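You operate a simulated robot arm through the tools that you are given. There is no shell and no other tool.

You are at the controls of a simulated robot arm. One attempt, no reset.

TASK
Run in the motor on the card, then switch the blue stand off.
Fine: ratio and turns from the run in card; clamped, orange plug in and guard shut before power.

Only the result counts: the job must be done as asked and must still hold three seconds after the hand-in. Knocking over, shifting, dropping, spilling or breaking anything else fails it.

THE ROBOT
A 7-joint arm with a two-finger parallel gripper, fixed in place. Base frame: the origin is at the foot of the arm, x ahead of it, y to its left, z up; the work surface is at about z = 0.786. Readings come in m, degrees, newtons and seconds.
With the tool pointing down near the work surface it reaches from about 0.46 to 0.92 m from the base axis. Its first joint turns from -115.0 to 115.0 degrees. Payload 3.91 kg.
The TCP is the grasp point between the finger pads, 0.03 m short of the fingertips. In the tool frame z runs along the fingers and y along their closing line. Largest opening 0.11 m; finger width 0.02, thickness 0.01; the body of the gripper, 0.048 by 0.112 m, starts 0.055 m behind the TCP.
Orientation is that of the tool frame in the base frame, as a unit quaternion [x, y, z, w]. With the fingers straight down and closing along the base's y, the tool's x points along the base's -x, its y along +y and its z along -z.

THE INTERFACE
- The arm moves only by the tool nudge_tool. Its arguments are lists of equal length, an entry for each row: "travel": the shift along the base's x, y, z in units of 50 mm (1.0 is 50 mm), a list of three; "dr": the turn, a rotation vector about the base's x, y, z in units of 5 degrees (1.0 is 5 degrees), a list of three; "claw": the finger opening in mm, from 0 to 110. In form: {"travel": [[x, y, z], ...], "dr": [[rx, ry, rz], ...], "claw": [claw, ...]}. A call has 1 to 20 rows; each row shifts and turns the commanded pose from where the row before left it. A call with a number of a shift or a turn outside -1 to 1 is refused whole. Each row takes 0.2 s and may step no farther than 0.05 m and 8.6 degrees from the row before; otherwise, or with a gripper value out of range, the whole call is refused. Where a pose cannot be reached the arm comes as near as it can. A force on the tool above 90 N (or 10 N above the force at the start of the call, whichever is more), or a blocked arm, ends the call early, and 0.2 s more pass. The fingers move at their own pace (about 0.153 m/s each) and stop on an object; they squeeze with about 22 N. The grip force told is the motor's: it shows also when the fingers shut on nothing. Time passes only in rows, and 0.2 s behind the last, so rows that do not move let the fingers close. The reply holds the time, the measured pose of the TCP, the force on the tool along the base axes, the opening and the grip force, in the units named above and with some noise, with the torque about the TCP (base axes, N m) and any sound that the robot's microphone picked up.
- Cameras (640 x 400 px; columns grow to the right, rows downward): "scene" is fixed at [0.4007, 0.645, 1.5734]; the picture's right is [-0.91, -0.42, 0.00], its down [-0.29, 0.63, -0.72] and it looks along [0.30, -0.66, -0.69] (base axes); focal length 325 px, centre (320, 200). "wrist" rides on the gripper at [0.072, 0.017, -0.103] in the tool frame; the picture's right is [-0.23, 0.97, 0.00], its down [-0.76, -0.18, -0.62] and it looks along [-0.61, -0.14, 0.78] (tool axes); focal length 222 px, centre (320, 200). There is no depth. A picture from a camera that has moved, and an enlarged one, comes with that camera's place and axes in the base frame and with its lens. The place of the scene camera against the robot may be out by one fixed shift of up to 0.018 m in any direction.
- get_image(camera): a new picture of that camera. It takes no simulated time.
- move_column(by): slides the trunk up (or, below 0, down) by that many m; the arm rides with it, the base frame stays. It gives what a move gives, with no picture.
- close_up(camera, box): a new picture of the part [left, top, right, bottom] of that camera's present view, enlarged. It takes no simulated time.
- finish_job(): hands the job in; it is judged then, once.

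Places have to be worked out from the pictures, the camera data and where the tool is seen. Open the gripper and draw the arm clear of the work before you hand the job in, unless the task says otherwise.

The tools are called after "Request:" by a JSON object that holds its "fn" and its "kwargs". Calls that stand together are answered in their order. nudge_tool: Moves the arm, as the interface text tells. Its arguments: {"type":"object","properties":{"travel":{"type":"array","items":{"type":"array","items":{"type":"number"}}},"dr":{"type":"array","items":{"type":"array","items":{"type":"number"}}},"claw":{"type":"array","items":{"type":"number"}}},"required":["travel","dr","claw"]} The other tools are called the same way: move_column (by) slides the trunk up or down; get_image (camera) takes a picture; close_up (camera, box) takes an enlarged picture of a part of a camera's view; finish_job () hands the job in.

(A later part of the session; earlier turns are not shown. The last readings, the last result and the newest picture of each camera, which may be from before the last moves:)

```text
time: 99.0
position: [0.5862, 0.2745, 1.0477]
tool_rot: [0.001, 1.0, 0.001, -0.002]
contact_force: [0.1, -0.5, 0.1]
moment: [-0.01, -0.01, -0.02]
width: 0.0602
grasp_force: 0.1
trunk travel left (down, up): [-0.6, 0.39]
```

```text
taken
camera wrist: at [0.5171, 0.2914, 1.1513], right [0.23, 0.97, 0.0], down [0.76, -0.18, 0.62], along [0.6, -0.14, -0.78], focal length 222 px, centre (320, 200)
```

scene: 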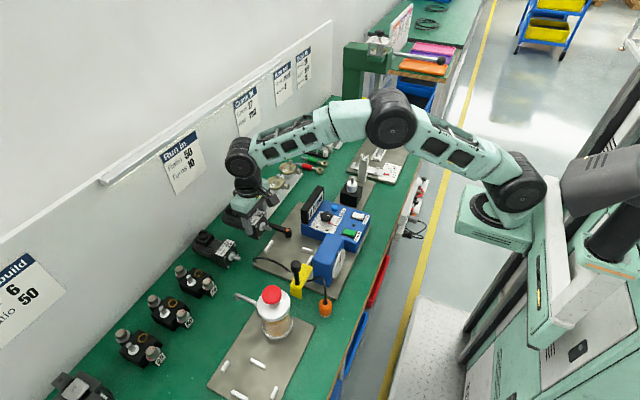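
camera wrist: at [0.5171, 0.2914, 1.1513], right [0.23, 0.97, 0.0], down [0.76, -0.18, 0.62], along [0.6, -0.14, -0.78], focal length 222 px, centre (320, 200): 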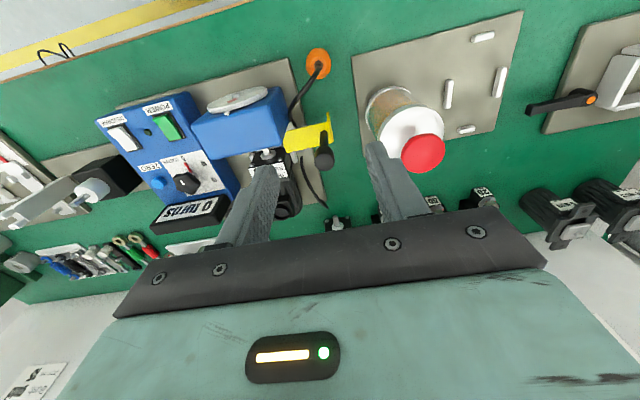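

The plug is visible near (317, 60). I'll zoom in to see its shape and cord.

Request:
{"fn": "close_up", "kwargs": {"camera": "wrist", "box": [270, 30, 370, 130]}}

Request:
{"fn": "close_up", "kwargs": {"camera": "scene", "box": [300, 270, 350, 330]}}

```text
4.00 times, centred on (320, 80) of wrist
camera zoom: at [0.5171, 0.2914, 1.1513], right [0.23, 0.97, 0.0], down [0.76, -0.18, 0.62], along [0.6, -0.14, -0.78], focal length 888 px, centre (320, 680)
```

zoom: 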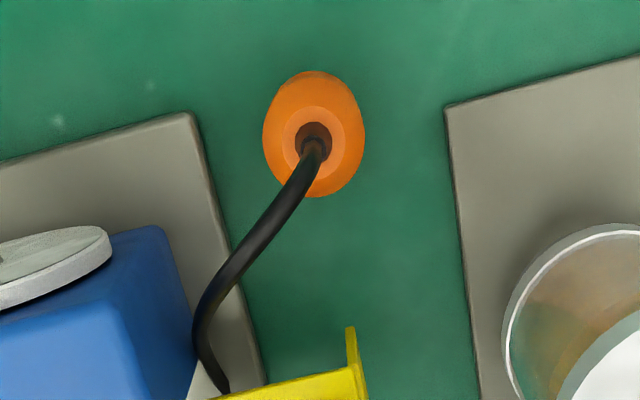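

```text
6.67 times, centred on (325, 300) of scene
camera zoom: at [0.4007, 0.645, 1.5734], right [-0.91, -0.42, 0.0], down [-0.29, 0.63, -0.72], along [0.3, -0.66, -0.69], focal length 2166 px, centre (287, -467)
```

zoom: 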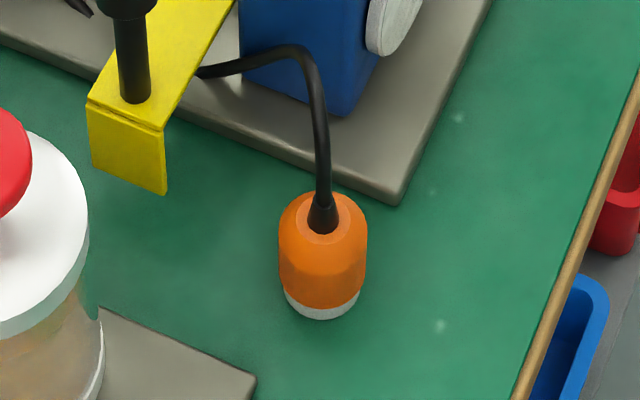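

The plug is about 33 mm across and 40 mm tall, with its axis near (0.5575, 0.2795). I'll descend around it with the fingers open 60 mm.

Request:
{"fn": "nudge_tool", "kwargs": {"travel": [[-0.29, 0.05, -0.5], [-0.29, 0.05, -0.8], [0, 0, -0.9], [0, 0, -0.8], [0, 0, -0.6], [0, 0, -0.4], [0, 0, 0]], "dr": [[0, 0, 0], [0, 0, 0], [0, 0, 0], [0, 0, 0], [0, 0, 0], [0, 0, 0], [0, 0, 0]], "claw": [60, 60, 60, 60, 60, 60, 60]}}

Request:
{"fn": "get_image", "kwargs": {"camera": "wrist"}}

Request:
{"fn": "close_up", "kwargs": {"camera": "scene", "box": [285, 240, 365, 330]}}

```text
time: 100.5
position: [0.5594, 0.2798, 0.8506]
tool_rot: [0.001, 1.0, 0.001, -0.002]
contact_force: [0.6, 0.6, 0.0]
moment: [0.03, 0.01, -0.01]
width: 0.0597
grasp_force: 0.1
trunk travel left (down, up): [-0.6, 0.39]
```

```text
taken
camera wrist: at [0.4885, 0.2969, 0.953], right [0.23, 0.97, 0.0], down [0.76, -0.18, 0.62], along [0.6, -0.14, -0.78], focal length 222 px, centre (320, 200)
```

wrist: 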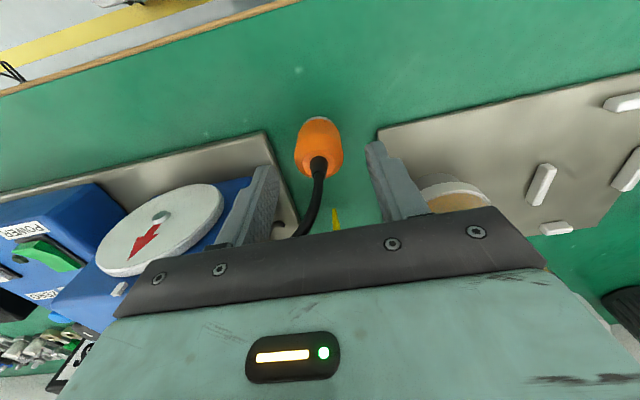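

```text
4.44 times, centred on (325, 285) of scene
camera zoom: at [0.4007, 0.645, 1.5734], right [-0.91, -0.42, 0.0], down [-0.29, 0.63, -0.72], along [0.3, -0.66, -0.69], focal length 1444 px, centre (298, -178)
```

zoom: 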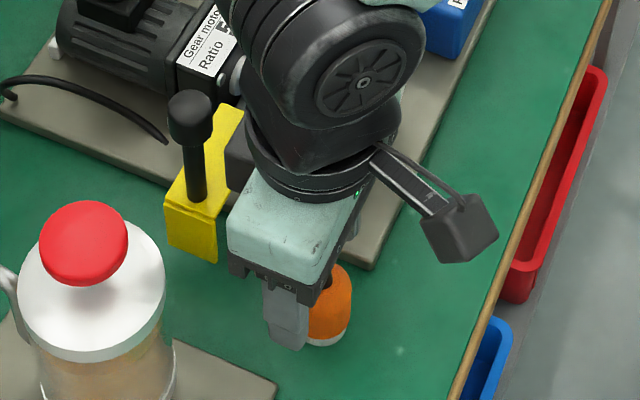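

Let me zoom to check the plug's centring between the fingers before descending further.

Request:
{"fn": "close_up", "kwargs": {"camera": "wrist", "box": [240, 100, 400, 240]}}

```text
2.86 times, centred on (320, 170) of wrist
camera zoom: at [0.4885, 0.2969, 0.953], right [0.23, 0.97, 0.0], down [0.76, -0.18, 0.62], along [0.6, -0.14, -0.78], focal length 635 px, centre (320, 286)
```

zoom: 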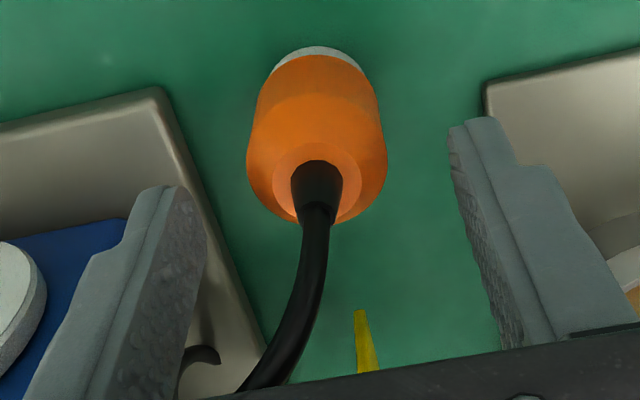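

The plug's axis is at about x 0.556, y 0.280. I'll shift 3 mm in −x and lower to z 0.830, then close.

Request:
{"fn": "nudge_tool", "kwargs": {"travel": [[-0.06, 0, -0.1], [0, 0, -0.2], [0, 0, -0.1], [0, 0, 0], [0, 0, 0], [0, 0, 0]], "dr": [[0, 0, 0], [0, 0, 0], [0, 0, 0], [0, 0, 0], [0, 0, 0], [0, 0, 0]], "claw": [60, 60, 60, 40, 20, 20]}}

Request:
{"fn": "get_image", "kwargs": {"camera": "wrist"}}

```text
time: 102.0
position: [0.5554, 0.2804, 0.8294]
tool_rot: [0.0, 1.0, 0.002, -0.002]
contact_force: [3.2, 14.3, -3.1]
moment: [0.11, -0.08, -0.01]
width: 0.0314
grasp_force: 22.1
trunk travel left (down, up): [-0.6, 0.39]
```

```text
taken
camera wrist: at [0.4845, 0.2967, 0.9326], right [0.23, 0.97, 0.0], down [0.76, -0.18, 0.62], along [0.6, -0.14, -0.78], focal length 222 px, centre (320, 200)
```

wrist: 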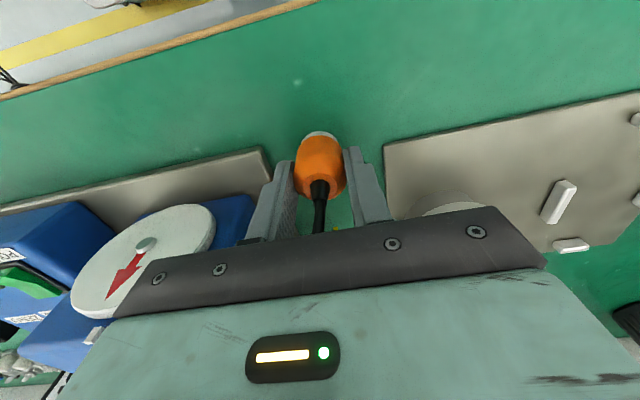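

Gripped at 31.4 mm, but there's a 14 N side load, so the plug's centre is slightly to +y. I'll ease +1 mm in y and lift slowly.

Request:
{"fn": "nudge_tool", "kwargs": {"travel": [[0, 0.02, 0], [0, 0, 0.06], [0, 0, 0.1], [0, 0, 0]], "dr": [[0, 0, 0], [0, 0, 0], [0, 0, 0], [0, 0, 0]], "claw": [20, 20, 20, 20]}}

Request:
{"fn": "close_up", "kwargs": {"camera": "scene", "box": [285, 240, 365, 330]}}

```text
time: 103.0
position: [0.556, 0.2799, 0.8389]
tool_rot: [0.002, 1.0, -0.001, -0.001]
contact_force: [-0.1, -1.0, -0.2]
moment: [-0.01, 0.03, 0.01]
width: 0.0315
grasp_force: 22.7
trunk travel left (down, up): [-0.6, 0.39]
```

```text
4.44 times, centred on (325, 285) of scene
camera zoom: at [0.4007, 0.645, 1.5734], right [-0.91, -0.42, 0.0], down [-0.29, 0.63, -0.72], along [0.3, -0.66, -0.69], focal length 1444 px, centre (298, -178)
```

zoom: 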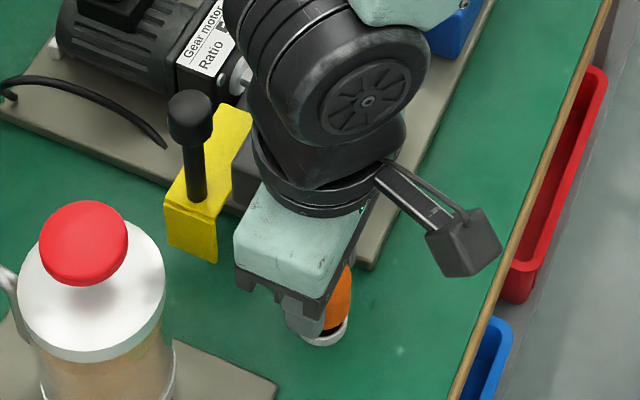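

The plug is lifting out of a white parking cup. I'll lift straight up clear of it.

Request:
{"fn": "nudge_tool", "kwargs": {"travel": [[0, 0, 0.3], [0, 0, 0.5], [0, 0, 0.6], [0, 0, 0.8], [0, 0, 0.6], [0, 0, 0]], "dr": [[0, 0, 0], [0, 0, 0], [0, 0, 0], [0, 0, 0], [0, 0, 0], [0, 0, 0]], "claw": [20, 20, 20, 20, 20, 20]}}

Request:
{"fn": "close_up", "kwargs": {"camera": "scene", "box": [275, 190, 365, 330]}}

Request:
{"fn": "get_image", "kwargs": {"camera": "wrist"}}

```text
time: 104.3
position: [0.5582, 0.277, 0.9775]
tool_rot: [0.001, 1.0, 0.0, -0.002]
contact_force: [0.7, 0.3, -0.8]
moment: [-0.01, 0.01, -0.01]
width: 0.0314
grasp_force: 22.0
trunk travel left (down, up): [-0.6, 0.39]
```

```text
2.86 times, centred on (320, 260) of scene
camera zoom: at [0.4007, 0.645, 1.5734], right [-0.91, -0.42, 0.0], down [-0.29, 0.63, -0.72], along [0.3, -0.66, -0.69], focal length 928 px, centre (320, 29)
```

zoom: 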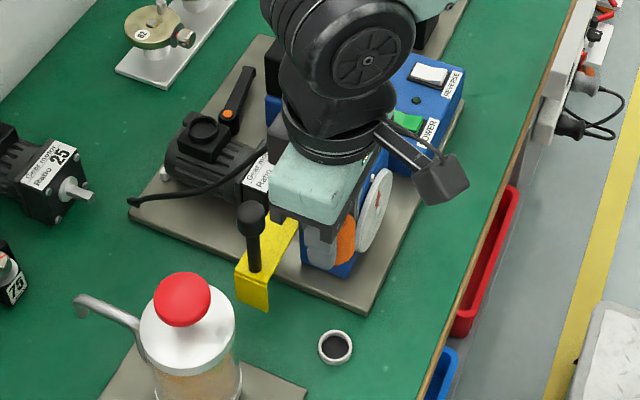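

```text
taken
camera wrist: at [0.4885, 0.2957, 1.0807], right [0.23, 0.97, 0.0], down [0.76, -0.18, 0.62], along [0.6, -0.14, -0.78], focal length 222 px, centre (320, 200)
```

wrist: 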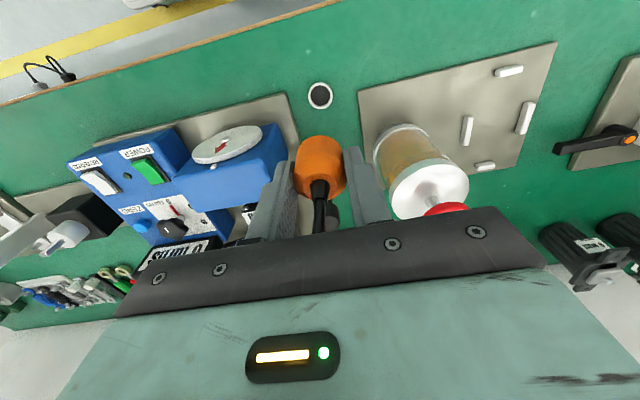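

The plug is free of its cup. I'll carry it above the motor's socket at about (0.747, 0.169), keeping z near 1.0.

Request:
{"fn": "nudge_tool", "kwargs": {"travel": [[0.4, -0.2, 0.3], [0.7, -0.4, 0.1], [0.75, -0.43, 0], [0.75, -0.43, 0], [0.75, -0.43, 0], [0.42, -0.27, 0], [0, 0, 0]], "dr": [[0, 0, 0], [0, 0, 0], [0, 0, 0], [0, 0, 0], [0, 0, 0], [0, 0, 0], [0, 0, 0]], "claw": [20, 20, 20, 20, 20, 20, 20]}}

Request:
{"fn": "get_image", "kwargs": {"camera": "wrist"}}

Request:
{"fn": "close_up", "kwargs": {"camera": "scene", "box": [235, 170, 345, 270]}}

```text
time: 106.0
position: [0.7472, 0.1724, 0.9956]
tool_rot: [0.001, 1.0, 0.0, -0.001]
contact_force: [0.3, -0.6, -0.1]
moment: [0.02, -0.03, 0.0]
width: 0.0312
grasp_force: 21.5
trunk travel left (down, up): [-0.6, 0.39]
```

```text
taken
camera wrist: at [0.6771, 0.1894, 1.0987], right [0.23, 0.97, 0.0], down [0.76, -0.18, 0.62], along [0.6, -0.14, -0.78], focal length 222 px, centre (320, 200)
```

wrist: 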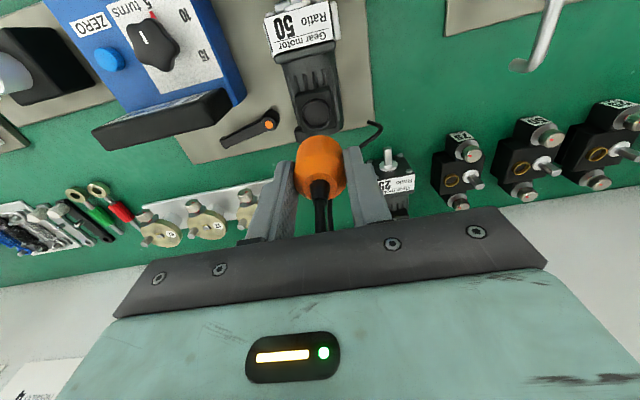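

```text
4.00 times, centred on (290, 220) of scene
camera zoom: at [0.4007, 0.645, 1.5734], right [-0.91, -0.42, 0.0], down [-0.29, 0.63, -0.72], along [0.3, -0.66, -0.69], focal length 1300 px, centre (440, 120)
```

zoom: 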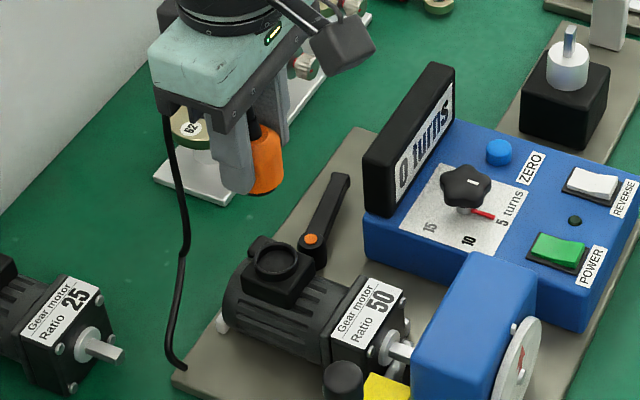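

I'll zoom in to compare the socket ring with the plug.

Request:
{"fn": "close_up", "kwargs": {"camera": "wrist", "box": [260, 60, 380, 200]}}

```text
2.86 times, centred on (320, 130) of wrist
camera zoom: at [0.6771, 0.1894, 1.0987], right [0.23, 0.97, 0.0], down [0.76, -0.18, 0.62], along [0.6, -0.14, -0.78], focal length 635 px, centre (320, 400)
```

zoom: 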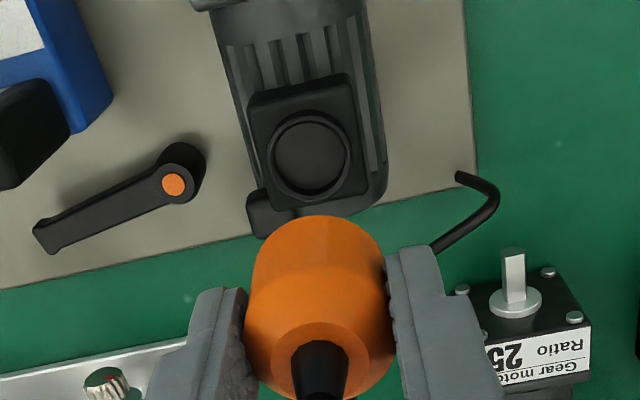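

The ring centre is at about (0.7475, 0.1688), 3.6 mm to −y of the plug. I'll shift over it, lower to z ≈ 0.93 and measure again.

Request:
{"fn": "nudge_tool", "kwargs": {"travel": [[0, -0.07, -0.4], [0, 0, -0.5], [0, 0, -0.4], [0, 0, 0]], "dr": [[0, 0, 0], [0, 0, 0], [0, 0, 0], [0, 0, 0]], "claw": [20, 20, 20, 20]}}

Request:
{"fn": "close_up", "kwargs": {"camera": "wrist", "box": [260, 80, 380, 200]}}

Request:
{"fn": "close_up", "kwargs": {"camera": "scene", "box": [250, 190, 330, 260]}}

```text
time: 107.0
position: [0.7471, 0.1676, 0.9311]
tool_rot: [0.002, 1.0, 0.0, -0.002]
contact_force: [-0.4, 0.0, -0.6]
moment: [0.0, -0.01, -0.01]
width: 0.0314
grasp_force: 22.0
trunk travel left (down, up): [-0.6, 0.39]
```

```text
3.33 times, centred on (320, 140) of wrist
camera zoom: at [0.6758, 0.1852, 1.0347], right [0.23, 0.97, 0.0], down [0.76, -0.18, 0.62], along [0.6, -0.14, -0.78], focal length 740 px, centre (320, 400)
```

zoom: 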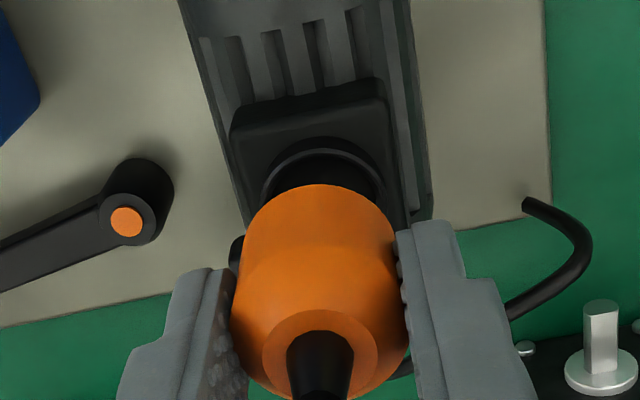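

```text
5.71 times, centred on (290, 225) of scene
camera zoom: at [0.4007, 0.645, 1.5734], right [-0.91, -0.42, 0.0], down [-0.29, 0.63, -0.72], along [0.3, -0.66, -0.69], focal length 1857 px, centre (491, 57)
```

zoom: 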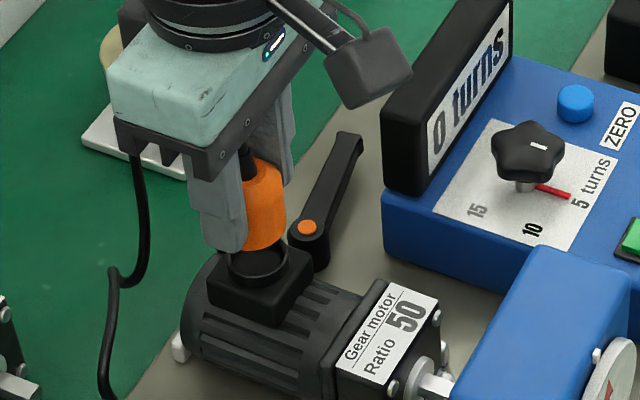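

The plug and ring are aligned within about a millimetre. I'll nudge +0.5 mm in y and lower toward contact.

Request:
{"fn": "nudge_tool", "kwargs": {"travel": [[0, 0.012, -0.14], [0, 0, -0.14], [0, 0, 0]], "dr": [[0, 0, 0], [0, 0, 0], [0, 0, 0]], "claw": [20, 20, 20]}}

Request:
{"fn": "close_up", "kwargs": {"camera": "scene", "box": [260, 200, 310, 250]}}

Request:
{"fn": "close_up", "kwargs": {"camera": "wrist", "box": [260, 80, 380, 200]}}

```text
time: 107.8
position: [0.744, 0.1676, 0.9181]
tool_rot: [0.001, 1.0, 0.001, -0.002]
contact_force: [-0.3, 0.1, -0.8]
moment: [0.02, 0.01, 0.01]
width: 0.0315
grasp_force: 21.8
trunk travel left (down, up): [-0.6, 0.39]
```

```text
8.00 times, centred on (285, 225) of scene
camera zoom: at [0.4007, 0.645, 1.5734], right [-0.91, -0.42, 0.0], down [-0.29, 0.63, -0.72], along [0.3, -0.66, -0.69], focal length 2600 px, centre (600, 0)
```

zoom: 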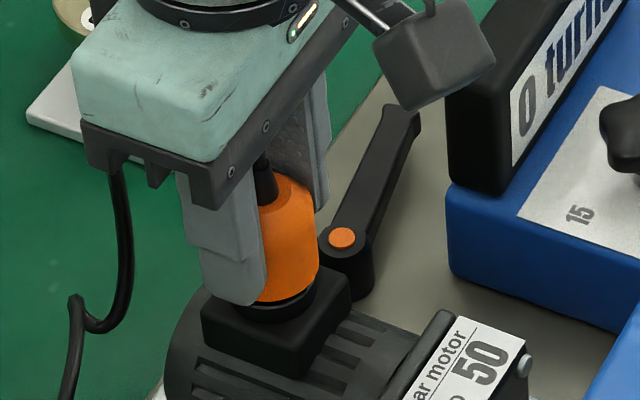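

```text
3.33 times, centred on (320, 140) of wrist
camera zoom: at [0.6741, 0.186, 1.0206], right [0.23, 0.97, 0.0], down [0.76, -0.18, 0.62], along [0.6, -0.14, -0.78], focal length 740 px, centre (320, 400)
```

zoom: 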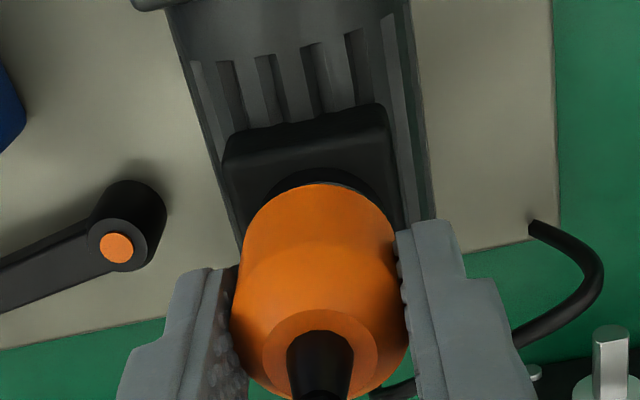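

Close now; the ring appears about 1 mm toward +x and +y of the plug. I'll correct by 1 mm each and lower slowly.

Request:
{"fn": "nudge_tool", "kwargs": {"travel": [[0.022, 0.02, 0], [0, 0, -0.05], [0, 0, -0.04], [0, 0, 0]], "dr": [[0, 0, 0], [0, 0, 0], [0, 0, 0], [0, 0, 0]], "claw": [20, 20, 20, 20]}}

```text
time: 108.8
position: [0.7448, 0.169, 0.9155]
tool_rot: [0.001, 1.0, 0.002, -0.001]
contact_force: [-4.1, 3.6, 15.0]
moment: [-0.09, 0.31, -0.06]
width: 0.0315
grasp_force: 21.9
trunk travel left (down, up): [-0.6, 0.39]
```

Contact is on the −y/−x edge of the plug's spigot. I'll lift 2 mm, shift +1.5 mm in y and +0.5 mm in x, and try again.

Request:
{"fn": "nudge_tool", "kwargs": {"travel": [[0, 0, 0.06], [0.01, 0.03, 0], [0, 0, -0.06], [0, 0, 0]], "dr": [[0, 0, 0], [0, 0, 0], [0, 0, 0], [0, 0, 0]], "claw": [20, 20, 20, 20]}}

```text
time: 109.8
position: [0.7455, 0.169, 0.9146]
tool_rot: [0.002, 1.0, 0.0, -0.002]
contact_force: [-9.3, -6.9, 16.0]
moment: [-0.33, 0.41, -0.05]
width: 0.0314
grasp_force: 22.3
trunk travel left (down, up): [-0.6, 0.39]
```

Now the ring pushes the plug toward −x and −y, so the best spot lies between. I'll lift, shift −0.9 mm in x and −1 mm in y, and press again.

Request:
{"fn": "nudge_tool", "kwargs": {"travel": [[0, 0, 0.05], [-0.018, -0.02, 0], [0, 0, -0.06], [0, 0, 0]], "dr": [[0, 0, 0], [0, 0, 0], [0, 0, 0], [0, 0, 0]], "claw": [20, 20, 20, 20]}}

```text
time: 110.8
position: [0.7443, 0.1696, 0.9147]
tool_rot: [0.002, 1.0, 0.001, -0.001]
contact_force: [-2.5, -8.5, 9.5]
moment: [-0.45, 0.18, -0.03]
width: 0.0316
grasp_force: 22.1
trunk travel left (down, up): [-0.6, 0.39]
```

The x force is nearly gone; the y force still says −y. I'll shift another 1 mm in −y in contact-free fashion and lower again.

Request:
{"fn": "nudge_tool", "kwargs": {"travel": [[0, 0, 0.05], [-0.004, -0.025, 0], [0, 0, -0.06], [0, 0, 0]], "dr": [[0, 0, 0], [0, 0, 0], [0, 0, 0], [0, 0, 0]], "claw": [20, 20, 20, 20]}}

```text
time: 111.8
position: [0.7456, 0.1701, 0.9154]
tool_rot: [0.001, 1.0, 0.0, -0.001]
contact_force: [-2.5, -6.9, 17.9]
moment: [-0.41, 0.18, -0.01]
width: 0.0315
grasp_force: 22.3
trunk travel left (down, up): [-0.6, 0.39]
```

I'll look at the picture again before more tries.

Request:
{"fn": "close_up", "kwargs": {"camera": "scene", "box": [265, 205, 305, 245]}}

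Request:
{"fn": "close_up", "kwargs": {"camera": "wrist", "box": [280, 110, 360, 190]}}

```text
10.00 times, centred on (285, 225) of scene
camera zoom: at [0.4007, 0.645, 1.5734], right [-0.91, -0.42, 0.0], down [-0.29, 0.63, -0.72], along [0.3, -0.66, -0.69], focal length 3250 px, centre (670, -50)
```

zoom: 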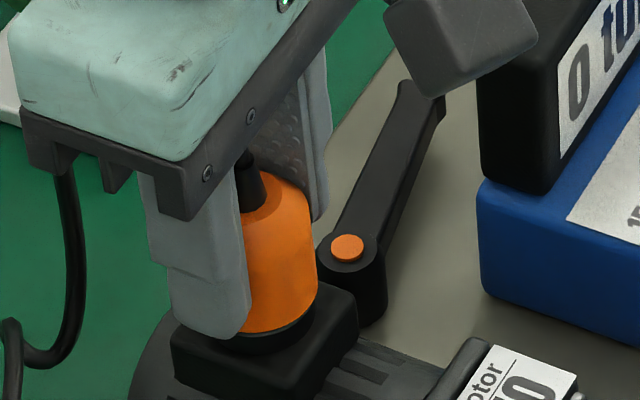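

```text
5.00 times, centred on (320, 150) of wrist
camera zoom: at [0.6745, 0.1863, 1.0177], right [0.23, 0.97, 0.0], down [0.76, -0.18, 0.62], along [0.61, -0.14, -0.78], focal length 1111 px, centre (320, 450)
```

zoom: 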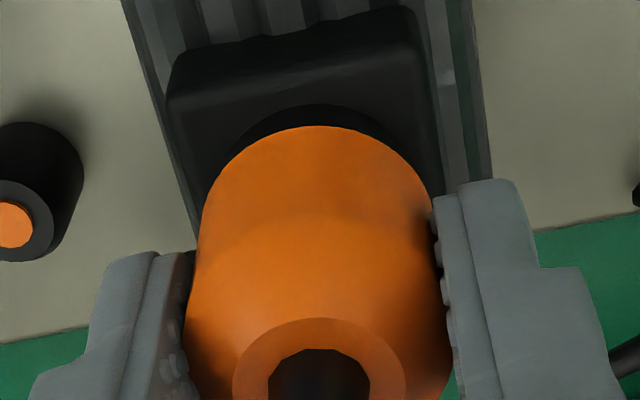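

By my measurements the plug is within a millimetre of the ring centre, possibly 0.8 mm short in x. I'll lift slightly, shift +0.8 mm in x, and press a little deeper.

Request:
{"fn": "nudge_tool", "kwargs": {"travel": [[0, 0, 0.06], [0.016, 0.006, 0], [0, 0, -0.06], [0, 0, -0.02], [0, 0, 0]], "dr": [[0, 0, 0], [0, 0, 0], [0, 0, 0], [0, 0, 0], [0, 0, 0]], "claw": [20, 20, 20, 20, 20]}}

```text
time: 113.0
position: [0.7454, 0.1689, 0.9126]
tool_rot: [0.0, 1.0, 0.001, -0.001]
contact_force: [-4.5, -0.9, 27.9]
moment: [-0.27, 0.15, 0.0]
width: 0.0313
grasp_force: 21.8
trunk travel left (down, up): [-0.6, 0.39]
```

The contact is consistently on the −y side of the plug, so it needs more +y. I'll lift and shift +2.5 mm in y, then press again.

Request:
{"fn": "nudge_tool", "kwargs": {"travel": [[0, 0, 0.1], [0, 0.05, 0], [0, 0, -0.06], [0, 0, 0]], "dr": [[0, 0, 0], [0, 0, 0], [0, 0, 0], [0, 0, 0]], "claw": [20, 20, 20, 20]}}

```text
time: 114.0
position: [0.7462, 0.1696, 0.9138]
tool_rot: [0.002, 1.0, -0.001, -0.003]
contact_force: [0.1, -8.2, -2.4]
moment: [-0.15, 0.07, 0.01]
width: 0.0311
grasp_force: 22.5
trunk travel left (down, up): [-0.6, 0.39]
```

The vertical support vanished, which suggests the spigot has entered the ring. I'll lower further in small steps.

Request:
{"fn": "nudge_tool", "kwargs": {"travel": [[0, -0.015, -0.04], [0, 0, -0.04], [0, 0, 0]], "dr": [[0, 0, 0], [0, 0, 0], [0, 0, 0]], "claw": [20, 20, 20]}}

Request:
{"fn": "close_up", "kwargs": {"camera": "scene", "box": [265, 205, 305, 245]}}

Request:
{"fn": "close_up", "kwargs": {"camera": "wrist", "box": [280, 110, 360, 190]}}

```text
time: 114.8
position: [0.7459, 0.1702, 0.913]
tool_rot: [0.001, 1.0, 0.001, 0.0]
contact_force: [-4.7, -15.9, 27.8]
moment: [-0.78, 0.22, -0.04]
width: 0.0313
grasp_force: 22.4
trunk travel left (down, up): [-0.6, 0.39]
```

```text
10.00 times, centred on (285, 225) of scene
camera zoom: at [0.4007, 0.645, 1.5734], right [-0.91, -0.42, 0.0], down [-0.29, 0.63, -0.72], along [0.3, -0.66, -0.69], focal length 3250 px, centre (670, -50)
```

zoom: 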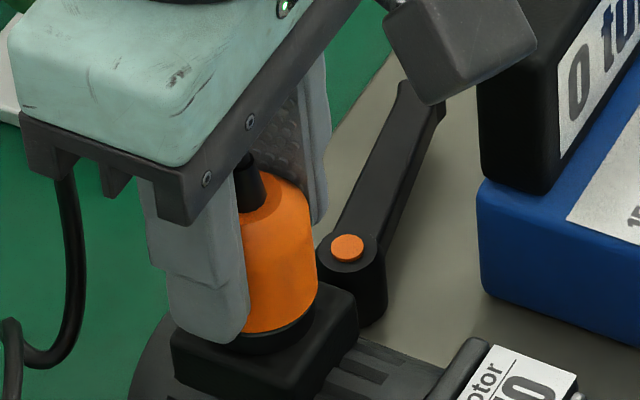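

```text
5.00 times, centred on (320, 150) of wrist
camera zoom: at [0.6747, 0.1866, 1.0157], right [0.23, 0.97, 0.0], down [0.76, -0.18, 0.62], along [0.61, -0.14, -0.78], focal length 1111 px, centre (320, 450)
```

zoom: 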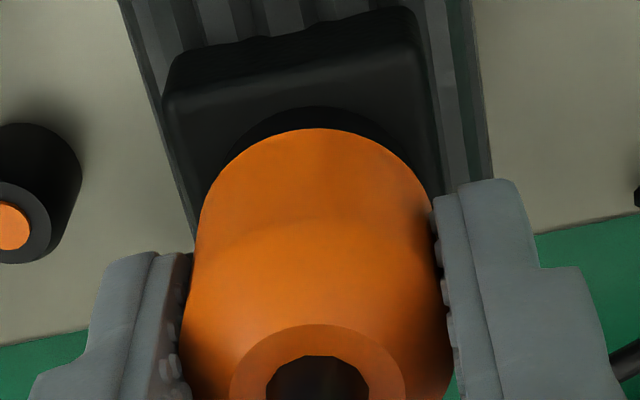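

The side forces behave as if the spigot is already inside the ring and touching its wall. I'll relieve the sideways load by shifting −1.8 mm in y at this height and look at the forces.

Request:
{"fn": "nudge_tool", "kwargs": {"travel": [[0, 0, 0.03], [-0.01, -0.036, 0], [0, 0, 0]], "dr": [[0, 0, 0], [0, 0, 0], [0, 0, 0]], "claw": [20, 20, 20]}}

```text
time: 115.5
position: [0.746, 0.1675, 0.9122]
tool_rot: [0.001, 1.0, 0.001, -0.001]
contact_force: [10.7, -8.1, 27.3]
moment: [-0.55, -0.3, 0.07]
width: 0.0314
grasp_force: 21.9
trunk travel left (down, up): [-0.6, 0.39]
```

Now a 0.5 mm shift in x flips Fx strongly, so the plug's spigot is indeed captured in the ring. I'll centre it (+0.35 mm x, −1 mm y) and push down.

Request:
{"fn": "nudge_tool", "kwargs": {"travel": [[0.007, -0.02, 0], [0, 0, -0.03], [0, 0, 0]], "dr": [[0, 0, 0], [0, 0, 0], [0, 0, 0]], "claw": [20, 20, 20]}}

Request:
{"fn": "close_up", "kwargs": {"camera": "scene", "box": [265, 205, 305, 245]}}

```text
time: 116.3
position: [0.7445, 0.1693, 0.9104]
tool_rot: [0.0, 1.0, 0.001, 0.0]
contact_force: [9.1, 0.0, 33.6]
moment: [-0.26, -0.16, 0.02]
width: 0.0312
grasp_force: 21.6
trunk travel left (down, up): [-0.6, 0.39]
```

```text
10.00 times, centred on (285, 225) of scene
camera zoom: at [0.4007, 0.645, 1.5734], right [-0.91, -0.42, 0.0], down [-0.29, 0.63, -0.72], along [0.3, -0.66, -0.69], focal length 3250 px, centre (670, -50)
```

zoom: 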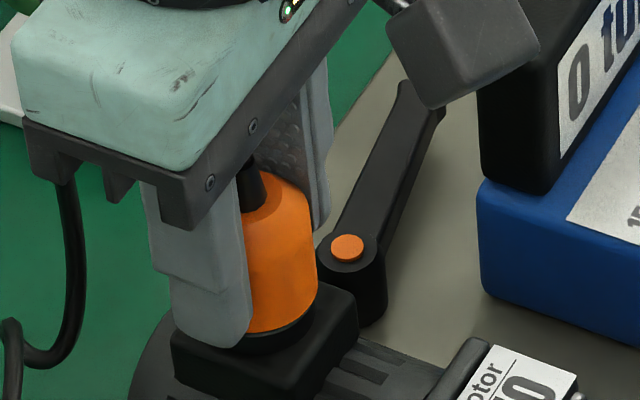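

The plug no longer moves down while the gripper slips along it, and its orange body sits on the ring just as it sat on its parking cup. I'll release it and look.

Request:
{"fn": "nudge_tool", "kwargs": {"travel": [[0, 0, 0.03], [0, 0, 0], [0, 0, 0], [0, 0, 0]], "dr": [[0, 0, 0], [0, 0, 0], [0, 0, 0], [0, 0, 0]], "claw": [34, 44, 56, 56]}}

Request:
{"fn": "nudge_tool", "kwargs": {"travel": [[0, 0, 0.3], [0, 0, 0.6], [0, 0, 0.8], [-0.3, 0, 0.4]], "dr": [[0, 0, 0], [0, 0, 0], [0, 0, 0], [0, 0, 0]], "claw": [56, 56, 56, 56]}}

Request:
{"fn": "get_image", "kwargs": {"camera": "wrist"}}

Request:
{"fn": "close_up", "kwargs": {"camera": "scene", "box": [250, 195, 330, 265]}}

```text
time: 117.3
position: [0.7451, 0.1666, 0.9095]
tool_rot: [0.001, 1.0, 0.0, -0.002]
contact_force: [0.8, -0.4, 0.2]
moment: [-0.01, -0.01, -0.01]
width: 0.0561
grasp_force: 0.0
trunk travel left (down, up): [-0.6, 0.39]
```

```text
time: 118.3
position: [0.73, 0.1693, 1.0174]
tool_rot: [0.001, 1.0, 0.0, -0.003]
contact_force: [0.3, 0.0, -0.4]
moment: [0.01, 0.04, 0.0]
width: 0.0562
grasp_force: 0.1
trunk travel left (down, up): [-0.6, 0.39]
```

```text
taken
camera wrist: at [0.6592, 0.185, 1.1207], right [0.23, 0.97, 0.0], down [0.76, -0.18, 0.62], along [0.6, -0.14, -0.79], focal length 222 px, centre (320, 200)
```

wrist: 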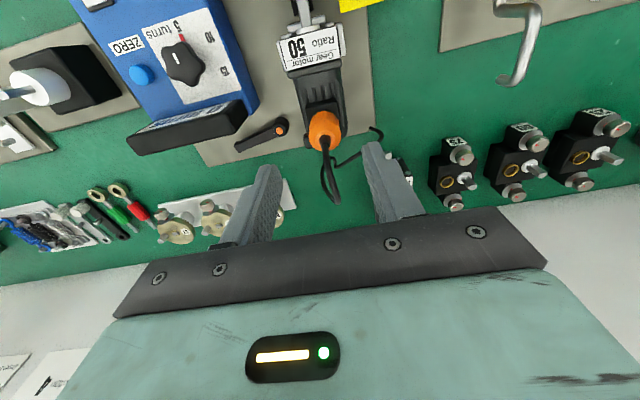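

```text
5.71 times, centred on (290, 230) of scene
camera zoom: at [0.4007, 0.645, 1.5734], right [-0.91, -0.42, 0.0], down [-0.29, 0.63, -0.72], along [0.3, -0.66, -0.69], focal length 1857 px, centre (491, 29)
```

zoom: 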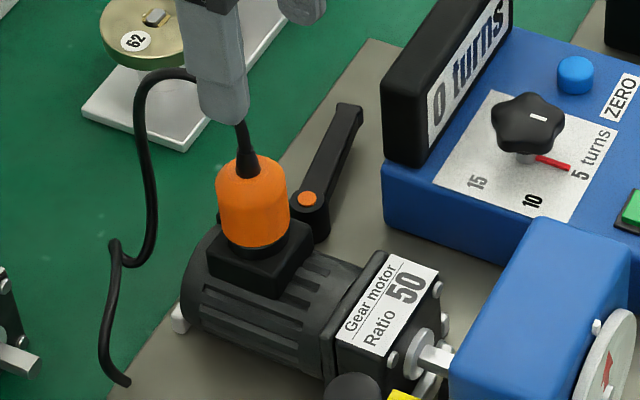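

The plug stays on the socket. I'll zoom in to check whether it is straight and fully down.

Request:
{"fn": "close_up", "kwargs": {"camera": "scene", "box": [265, 205, 305, 245]}}

Request:
{"fn": "close_up", "kwargs": {"camera": "wrist", "box": [280, 80, 370, 160]}}

```text
10.00 times, centred on (285, 225) of scene
camera zoom: at [0.4007, 0.645, 1.5734], right [-0.91, -0.42, 0.0], down [-0.29, 0.63, -0.72], along [0.3, -0.66, -0.69], focal length 3250 px, centre (670, -50)
```

zoom: 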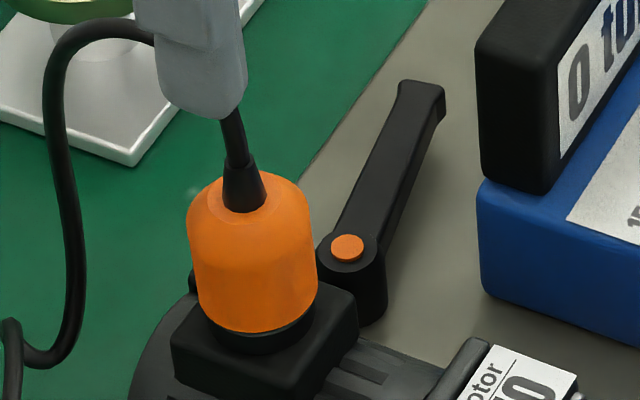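

```text
5.00 times, centred on (325, 120) of wrist
camera zoom: at [0.6592, 0.185, 1.1207], right [0.23, 0.97, 0.0], down [0.76, -0.18, 0.62], along [0.6, -0.14, -0.79], focal length 1111 px, centre (295, 600)
```

zoom: 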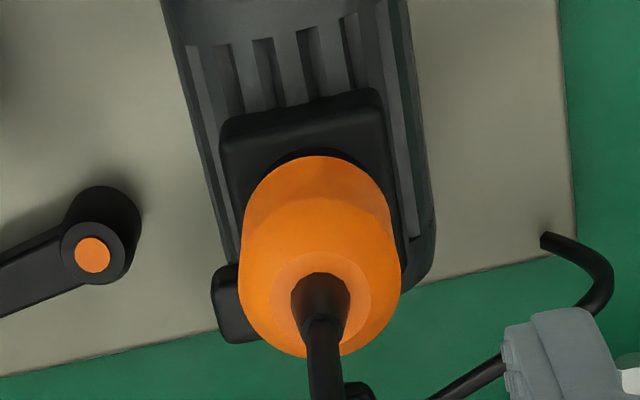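

The plug stands straight and centred on the ring. Next is the guard: I'll move over its black knob near (0.641, 0.269) and look at it.

Request:
{"fn": "nudge_tool", "kwargs": {"travel": [[-0.35, 0.5, 0.1], [-0.35, 0.5, 0], [-0.35, 0.5, 0], [-0.3, 0.5, 0], [0, 0, 0]], "dr": [[0, 0, 0], [0, 0, 0], [0, 0, 0], [0, 0, 0], [0, 0, 0]], "claw": [56, 56, 56, 56, 56]}}

Request:
{"fn": "get_image", "kwargs": {"camera": "wrist"}}

Request:
{"fn": "get_image", "kwargs": {"camera": "scene"}}

```text
time: 119.5
position: [0.6624, 0.2697, 1.0233]
tool_rot: [0.001, 1.0, 0.001, -0.001]
contact_force: [-0.7, 0.1, -0.8]
moment: [-0.02, 0.02, -0.01]
width: 0.0561
grasp_force: 0.1
trunk travel left (down, up): [-0.6, 0.39]
```

```text
taken
camera wrist: at [0.5921, 0.2866, 1.1258], right [0.23, 0.97, 0.0], down [0.76, -0.18, 0.62], along [0.6, -0.14, -0.78], focal length 222 px, centre (320, 200)
```

wrist: 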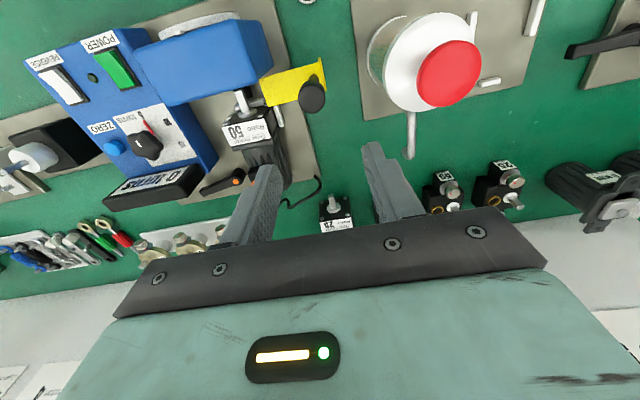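

```text
taken
```

scene: 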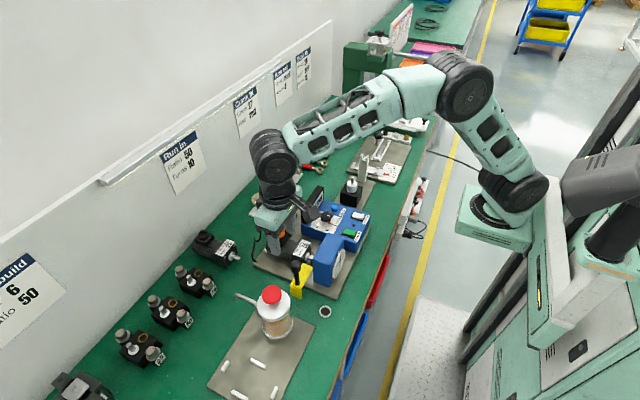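

I'll zoom onto the guard and knob.

Request:
{"fn": "close_up", "kwargs": {"camera": "wrist", "box": [220, 40, 360, 160]}}

Request:
{"fn": "close_up", "kwargs": {"camera": "scene", "box": [255, 200, 355, 310]}}

```text
3.33 times, centred on (290, 100) of wrist
camera zoom: at [0.5921, 0.2866, 1.1258], right [0.23, 0.97, 0.0], down [0.76, -0.18, 0.62], along [0.6, -0.14, -0.78], focal length 740 px, centre (420, 533)
```

zoom: 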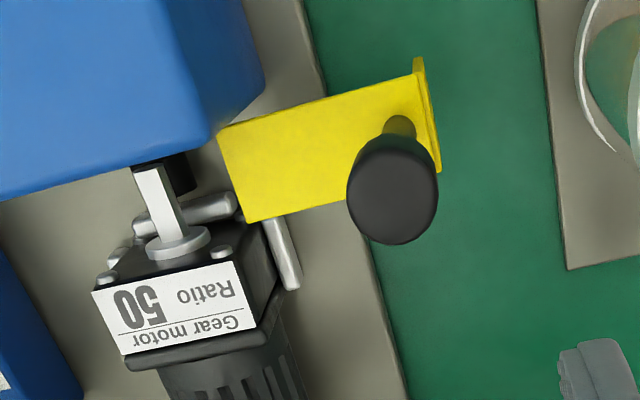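

```text
3.64 times, centred on (305, 255) of scene
camera zoom: at [0.4007, 0.645, 1.5734], right [-0.91, -0.42, 0.0], down [-0.29, 0.63, -0.72], along [0.3, -0.66, -0.69], focal length 1182 px, centre (374, 0)
```

zoom: 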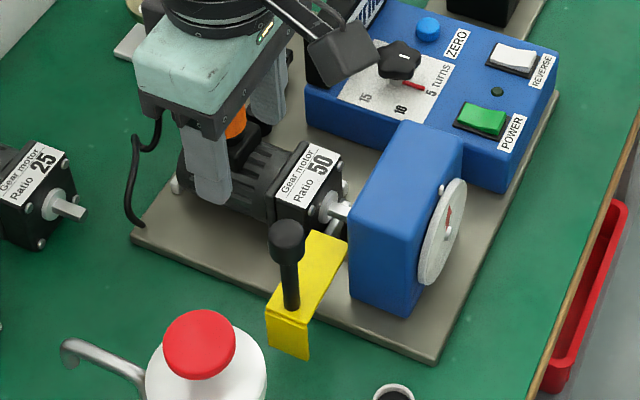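

The knob's top is at about (0.642, 0.267, 0.917). I'll lower the open fingers around it.

Request:
{"fn": "nudge_tool", "kwargs": {"travel": [[-0.2, -0.03, -0.3], [-0.2, -0.02, -0.5], [0, 0, -0.6], [0, 0, -0.5], [0, 0, -0.4], [0, 0, 0]], "dr": [[0, 0, 0], [0, 0, 0], [0, 0, 0], [0, 0, 0], [0, 0, 0], [0, 0, 0]], "claw": [56, 56, 56, 56, 56, 56]}}

Request:
{"fn": "get_image", "kwargs": {"camera": "wrist"}}

Request:
{"fn": "close_up", "kwargs": {"camera": "scene", "box": [265, 210, 345, 310]}}

```text
time: 121.0
position: [0.6415, 0.2647, 0.9067]
tool_rot: [0.002, 1.0, 0.0, -0.002]
contact_force: [0.1, 0.8, -0.7]
moment: [0.02, -0.01, 0.01]
width: 0.056
grasp_force: 0.0
trunk travel left (down, up): [-0.6, 0.39]
```

```text
taken
camera wrist: at [0.5716, 0.282, 1.0088], right [0.23, 0.97, 0.0], down [0.76, -0.18, 0.62], along [0.6, -0.14, -0.78], focal length 222 px, centre (320, 200)
```

wrist: 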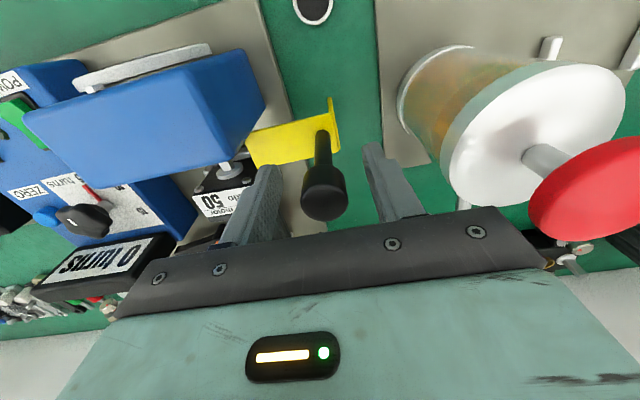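

```text
4.00 times, centred on (305, 260) of scene
camera zoom: at [0.4007, 0.645, 1.5734], right [-0.91, -0.42, 0.0], down [-0.29, 0.63, -0.72], along [0.3, -0.66, -0.69], focal length 1300 px, centre (380, -40)
```

zoom: 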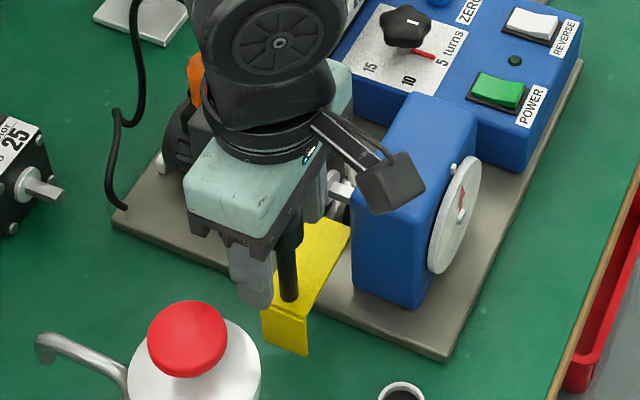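

The knob is between the fingers. I'll close on it.

Request:
{"fn": "nudge_tool", "kwargs": {"travel": [[0, 0.03, 0], [0, 0, 0], [0, 0, 0], [0, 0, 0]], "dr": [[0, 0, 0], [0, 0, 0], [0, 0, 0], [0, 0, 0]], "claw": [40, 25, 15, 15]}}

```text
time: 122.0
position: [0.6427, 0.2663, 0.9057]
tool_rot: [0.001, 1.0, 0.001, -0.002]
contact_force: [0.5, -0.3, 0.2]
moment: [-0.01, 0.04, -0.01]
width: 0.0229
grasp_force: 45.1
trunk travel left (down, up): [-0.6, 0.39]
```

Gripped at 22.9 mm with no side load. I'll slide it toward −y in small steps and watch for resistance.

Request:
{"fn": "nudge_tool", "kwargs": {"travel": [[0, -0.1, 0], [0, -0.1, 0], [0, -0.1, 0], [0, 0, 0]], "dr": [[0, 0, 0], [0, 0, 0], [0, 0, 0], [0, 0, 0]], "claw": [15, 15, 15, 15]}}

Request:
{"fn": "close_up", "kwargs": {"camera": "scene", "box": [265, 210, 345, 310]}}

```text
time: 123.0
position: [0.6426, 0.2508, 0.9059]
tool_rot: [0.0, 1.0, 0.0, -0.002]
contact_force: [0.4, 1.8, -11.5]
moment: [0.03, -0.86, 0.09]
width: 0.0228
grasp_force: 45.4
trunk travel left (down, up): [-0.6, 0.39]
```

```text
4.00 times, centred on (305, 260) of scene
camera zoom: at [0.4007, 0.645, 1.5734], right [-0.91, -0.42, 0.0], down [-0.29, 0.63, -0.72], along [0.3, -0.66, -0.69], focal length 1300 px, centre (380, -40)
```

zoom: 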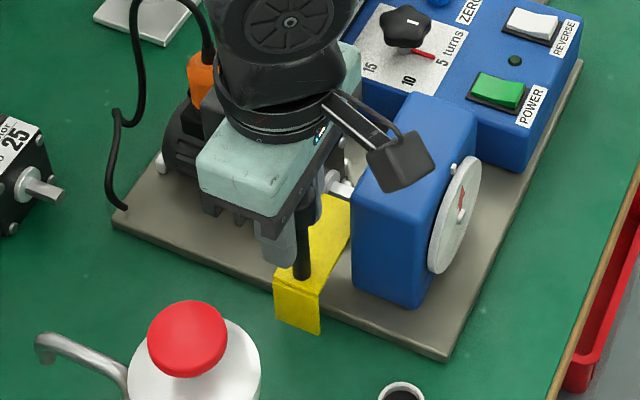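

The guard moved 15 mm, but an odd downward force and a moment about y appeared. I'll look before continuing.

Request:
{"fn": "get_image", "kwargs": {"camera": "wrist"}}

Request:
{"fn": "close_up", "kwargs": {"camera": "scene", "box": [285, 215, 335, 275]}}

```text
taken
camera wrist: at [0.5722, 0.2679, 1.0095], right [0.23, 0.97, 0.0], down [0.76, -0.18, 0.62], along [0.6, -0.14, -0.78], focal length 222 px, centre (320, 200)
```

wrist: 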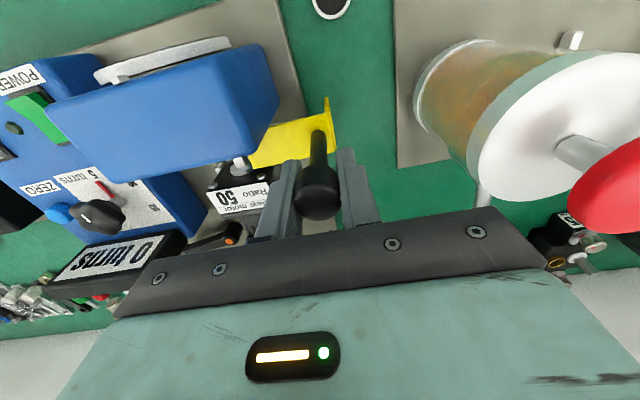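

```text
6.67 times, centred on (310, 245) of scene
camera zoom: at [0.4007, 0.645, 1.5734], right [-0.91, -0.42, 0.0], down [-0.29, 0.63, -0.72], along [0.3, -0.66, -0.69], focal length 2166 px, centre (387, -100)
```

zoom: 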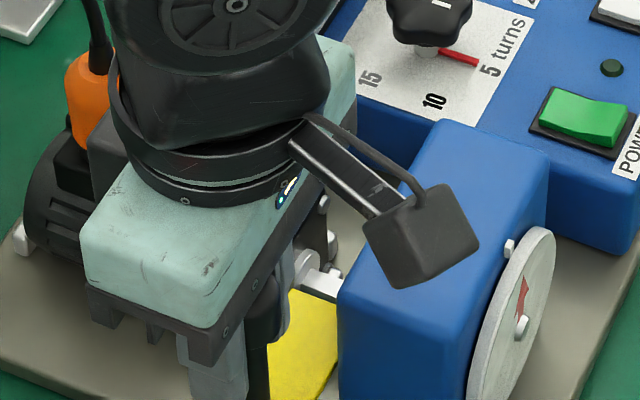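

The guard is sliding toward the shaft normally. I'll ease 2 mm down to relieve the vertical pull and read again.

Request:
{"fn": "nudge_tool", "kwargs": {"travel": [[0, 0, -0.04], [0, 0, 0]], "dr": [[0, 0, 0], [0, 0, 0]], "claw": [15, 15]}}

```text
time: 123.5
position: [0.6425, 0.2509, 0.9066]
tool_rot: [0.002, 1.0, 0.002, -0.001]
contact_force: [1.1, 0.2, 10.3]
moment: [-0.12, 1.31, -0.04]
width: 0.0228
grasp_force: 44.9
trunk travel left (down, up): [-0.6, 0.39]
```

The guard is on a rigid rail, so these are just constraint forces. I'll return 1 mm up to neutral and keep sliding toward −y.

Request:
{"fn": "nudge_tool", "kwargs": {"travel": [[0, 0, 0.02], [0, -0.15, 0], [0, -0.15, 0], [0, -0.15, 0], [0, 0, 0]], "dr": [[0, 0, 0], [0, 0, 0], [0, 0, 0], [0, 0, 0], [0, 0, 0]], "claw": [15, 15, 15, 15, 15]}}

Request:
{"fn": "close_up", "kwargs": {"camera": "scene", "box": [265, 205, 345, 305]}}

```text
time: 124.8
position: [0.6436, 0.2289, 0.9066]
tool_rot: [0.001, 1.0, 0.001, -0.002]
contact_force: [8.6, 0.9, 13.7]
moment: [-0.03, -0.6, 0.05]
width: 0.0229
grasp_force: 45.3
trunk travel left (down, up): [-0.6, 0.39]
```

```text
4.00 times, centred on (305, 255) of scene
camera zoom: at [0.4007, 0.645, 1.5734], right [-0.91, -0.42, 0.0], down [-0.29, 0.63, -0.72], along [0.3, -0.66, -0.69], focal length 1300 px, centre (380, -20)
```

zoom: 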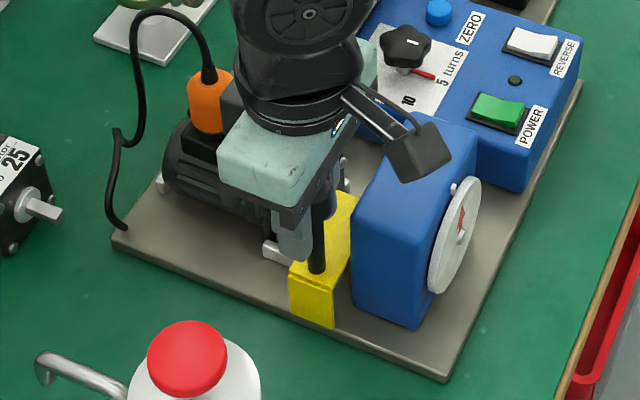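

Sliding well, now at y 0.229. I'll trim slightly (+0.5 mm x, +0.7 mm z) and continue to the end stop.

Request:
{"fn": "nudge_tool", "kwargs": {"travel": [[0.01, 0, 0.015], [0, -0.15, 0], [0, -0.15, 0], [0, -0.1, 0], [0, 0, 0]], "dr": [[0, 0, 0], [0, 0, 0], [0, 0, 0], [0, 0, 0], [0, 0, 0]], "claw": [15, 15, 15, 15, 15]}}

```text
time: 126.0
position: [0.6416, 0.2104, 0.906]
tool_rot: [0.0, 1.0, 0.001, -0.003]
contact_force: [-10.8, 0.4, 24.5]
moment: [0.0, 0.4, 0.05]
width: 0.0228
grasp_force: 45.2
trunk travel left (down, up): [-0.6, 0.39]
```

Still moving, at y 0.210. I'll trim and continue in smaller steps.

Request:
{"fn": "nudge_tool", "kwargs": {"travel": [[-0.012, 0, 0.025], [0, -0.1, 0], [0, -0.1, 0], [0, 0, 0]], "dr": [[0, 0, 0], [0, 0, 0], [0, 0, 0], [0, 0, 0]], "claw": [15, 15, 15, 15]}}

Request:
{"fn": "close_up", "kwargs": {"camera": "scene", "box": [265, 205, 345, 305]}}

Request:
{"fn": "get_image", "kwargs": {"camera": "wrist"}}

```text
time: 127.0
position: [0.6428, 0.1969, 0.9063]
tool_rot: [0.003, 1.0, 0.001, -0.001]
contact_force: [0.7, -2.5, 6.8]
moment: [-0.05, -0.02, -0.09]
width: 0.0227
grasp_force: 45.2
trunk travel left (down, up): [-0.6, 0.39]
```

```text
4.00 times, centred on (305, 255) of scene
camera zoom: at [0.4007, 0.645, 1.5734], right [-0.91, -0.42, 0.0], down [-0.29, 0.63, -0.72], along [0.3, -0.66, -0.69], focal length 1300 px, centre (380, -20)
```

zoom: 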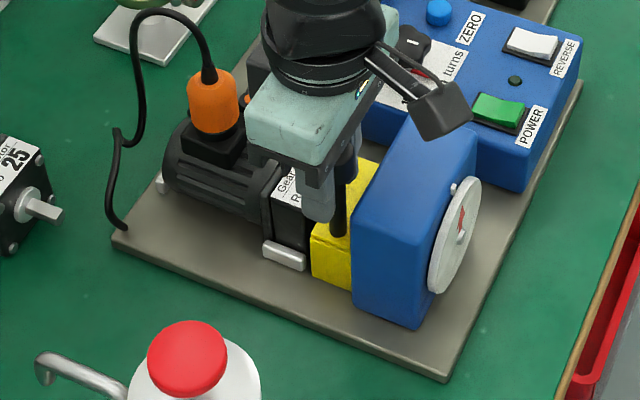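

```text
taken
camera wrist: at [0.5721, 0.2151, 1.0092], right [0.23, 0.97, 0.0], down [0.76, -0.18, 0.62], along [0.6, -0.14, -0.78], focal length 222 px, centre (320, 200)
```

wrist: 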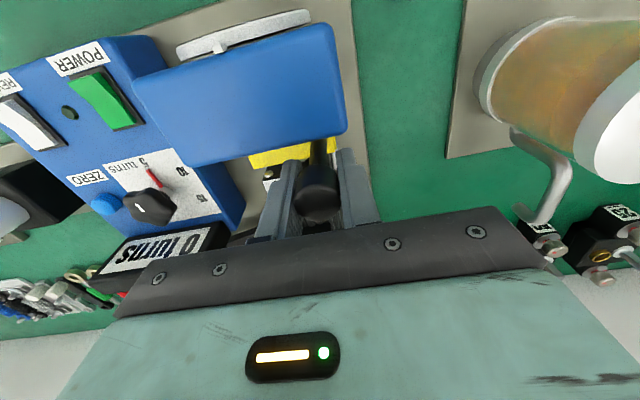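

The guard is now over the coupling (y 0.197), still without a stop. I'll continue in 3 mm steps until I feel one.

Request:
{"fn": "nudge_tool", "kwargs": {"travel": [[0, -0.06, 0.005], [0, -0.06, 0], [0, 0, 0]], "dr": [[0, 0, 0], [0, 0, 0], [0, 0, 0]], "claw": [15, 15, 15]}}

```text
time: 127.8
position: [0.6426, 0.1964, 0.9068]
tool_rot: [0.0, 1.0, 0.002, -0.002]
contact_force: [5.4, 13.4, -0.4]
moment: [-0.06, 0.13, -0.04]
width: 0.0229
grasp_force: 45.1
trunk travel left (down, up): [-0.6, 0.39]
```

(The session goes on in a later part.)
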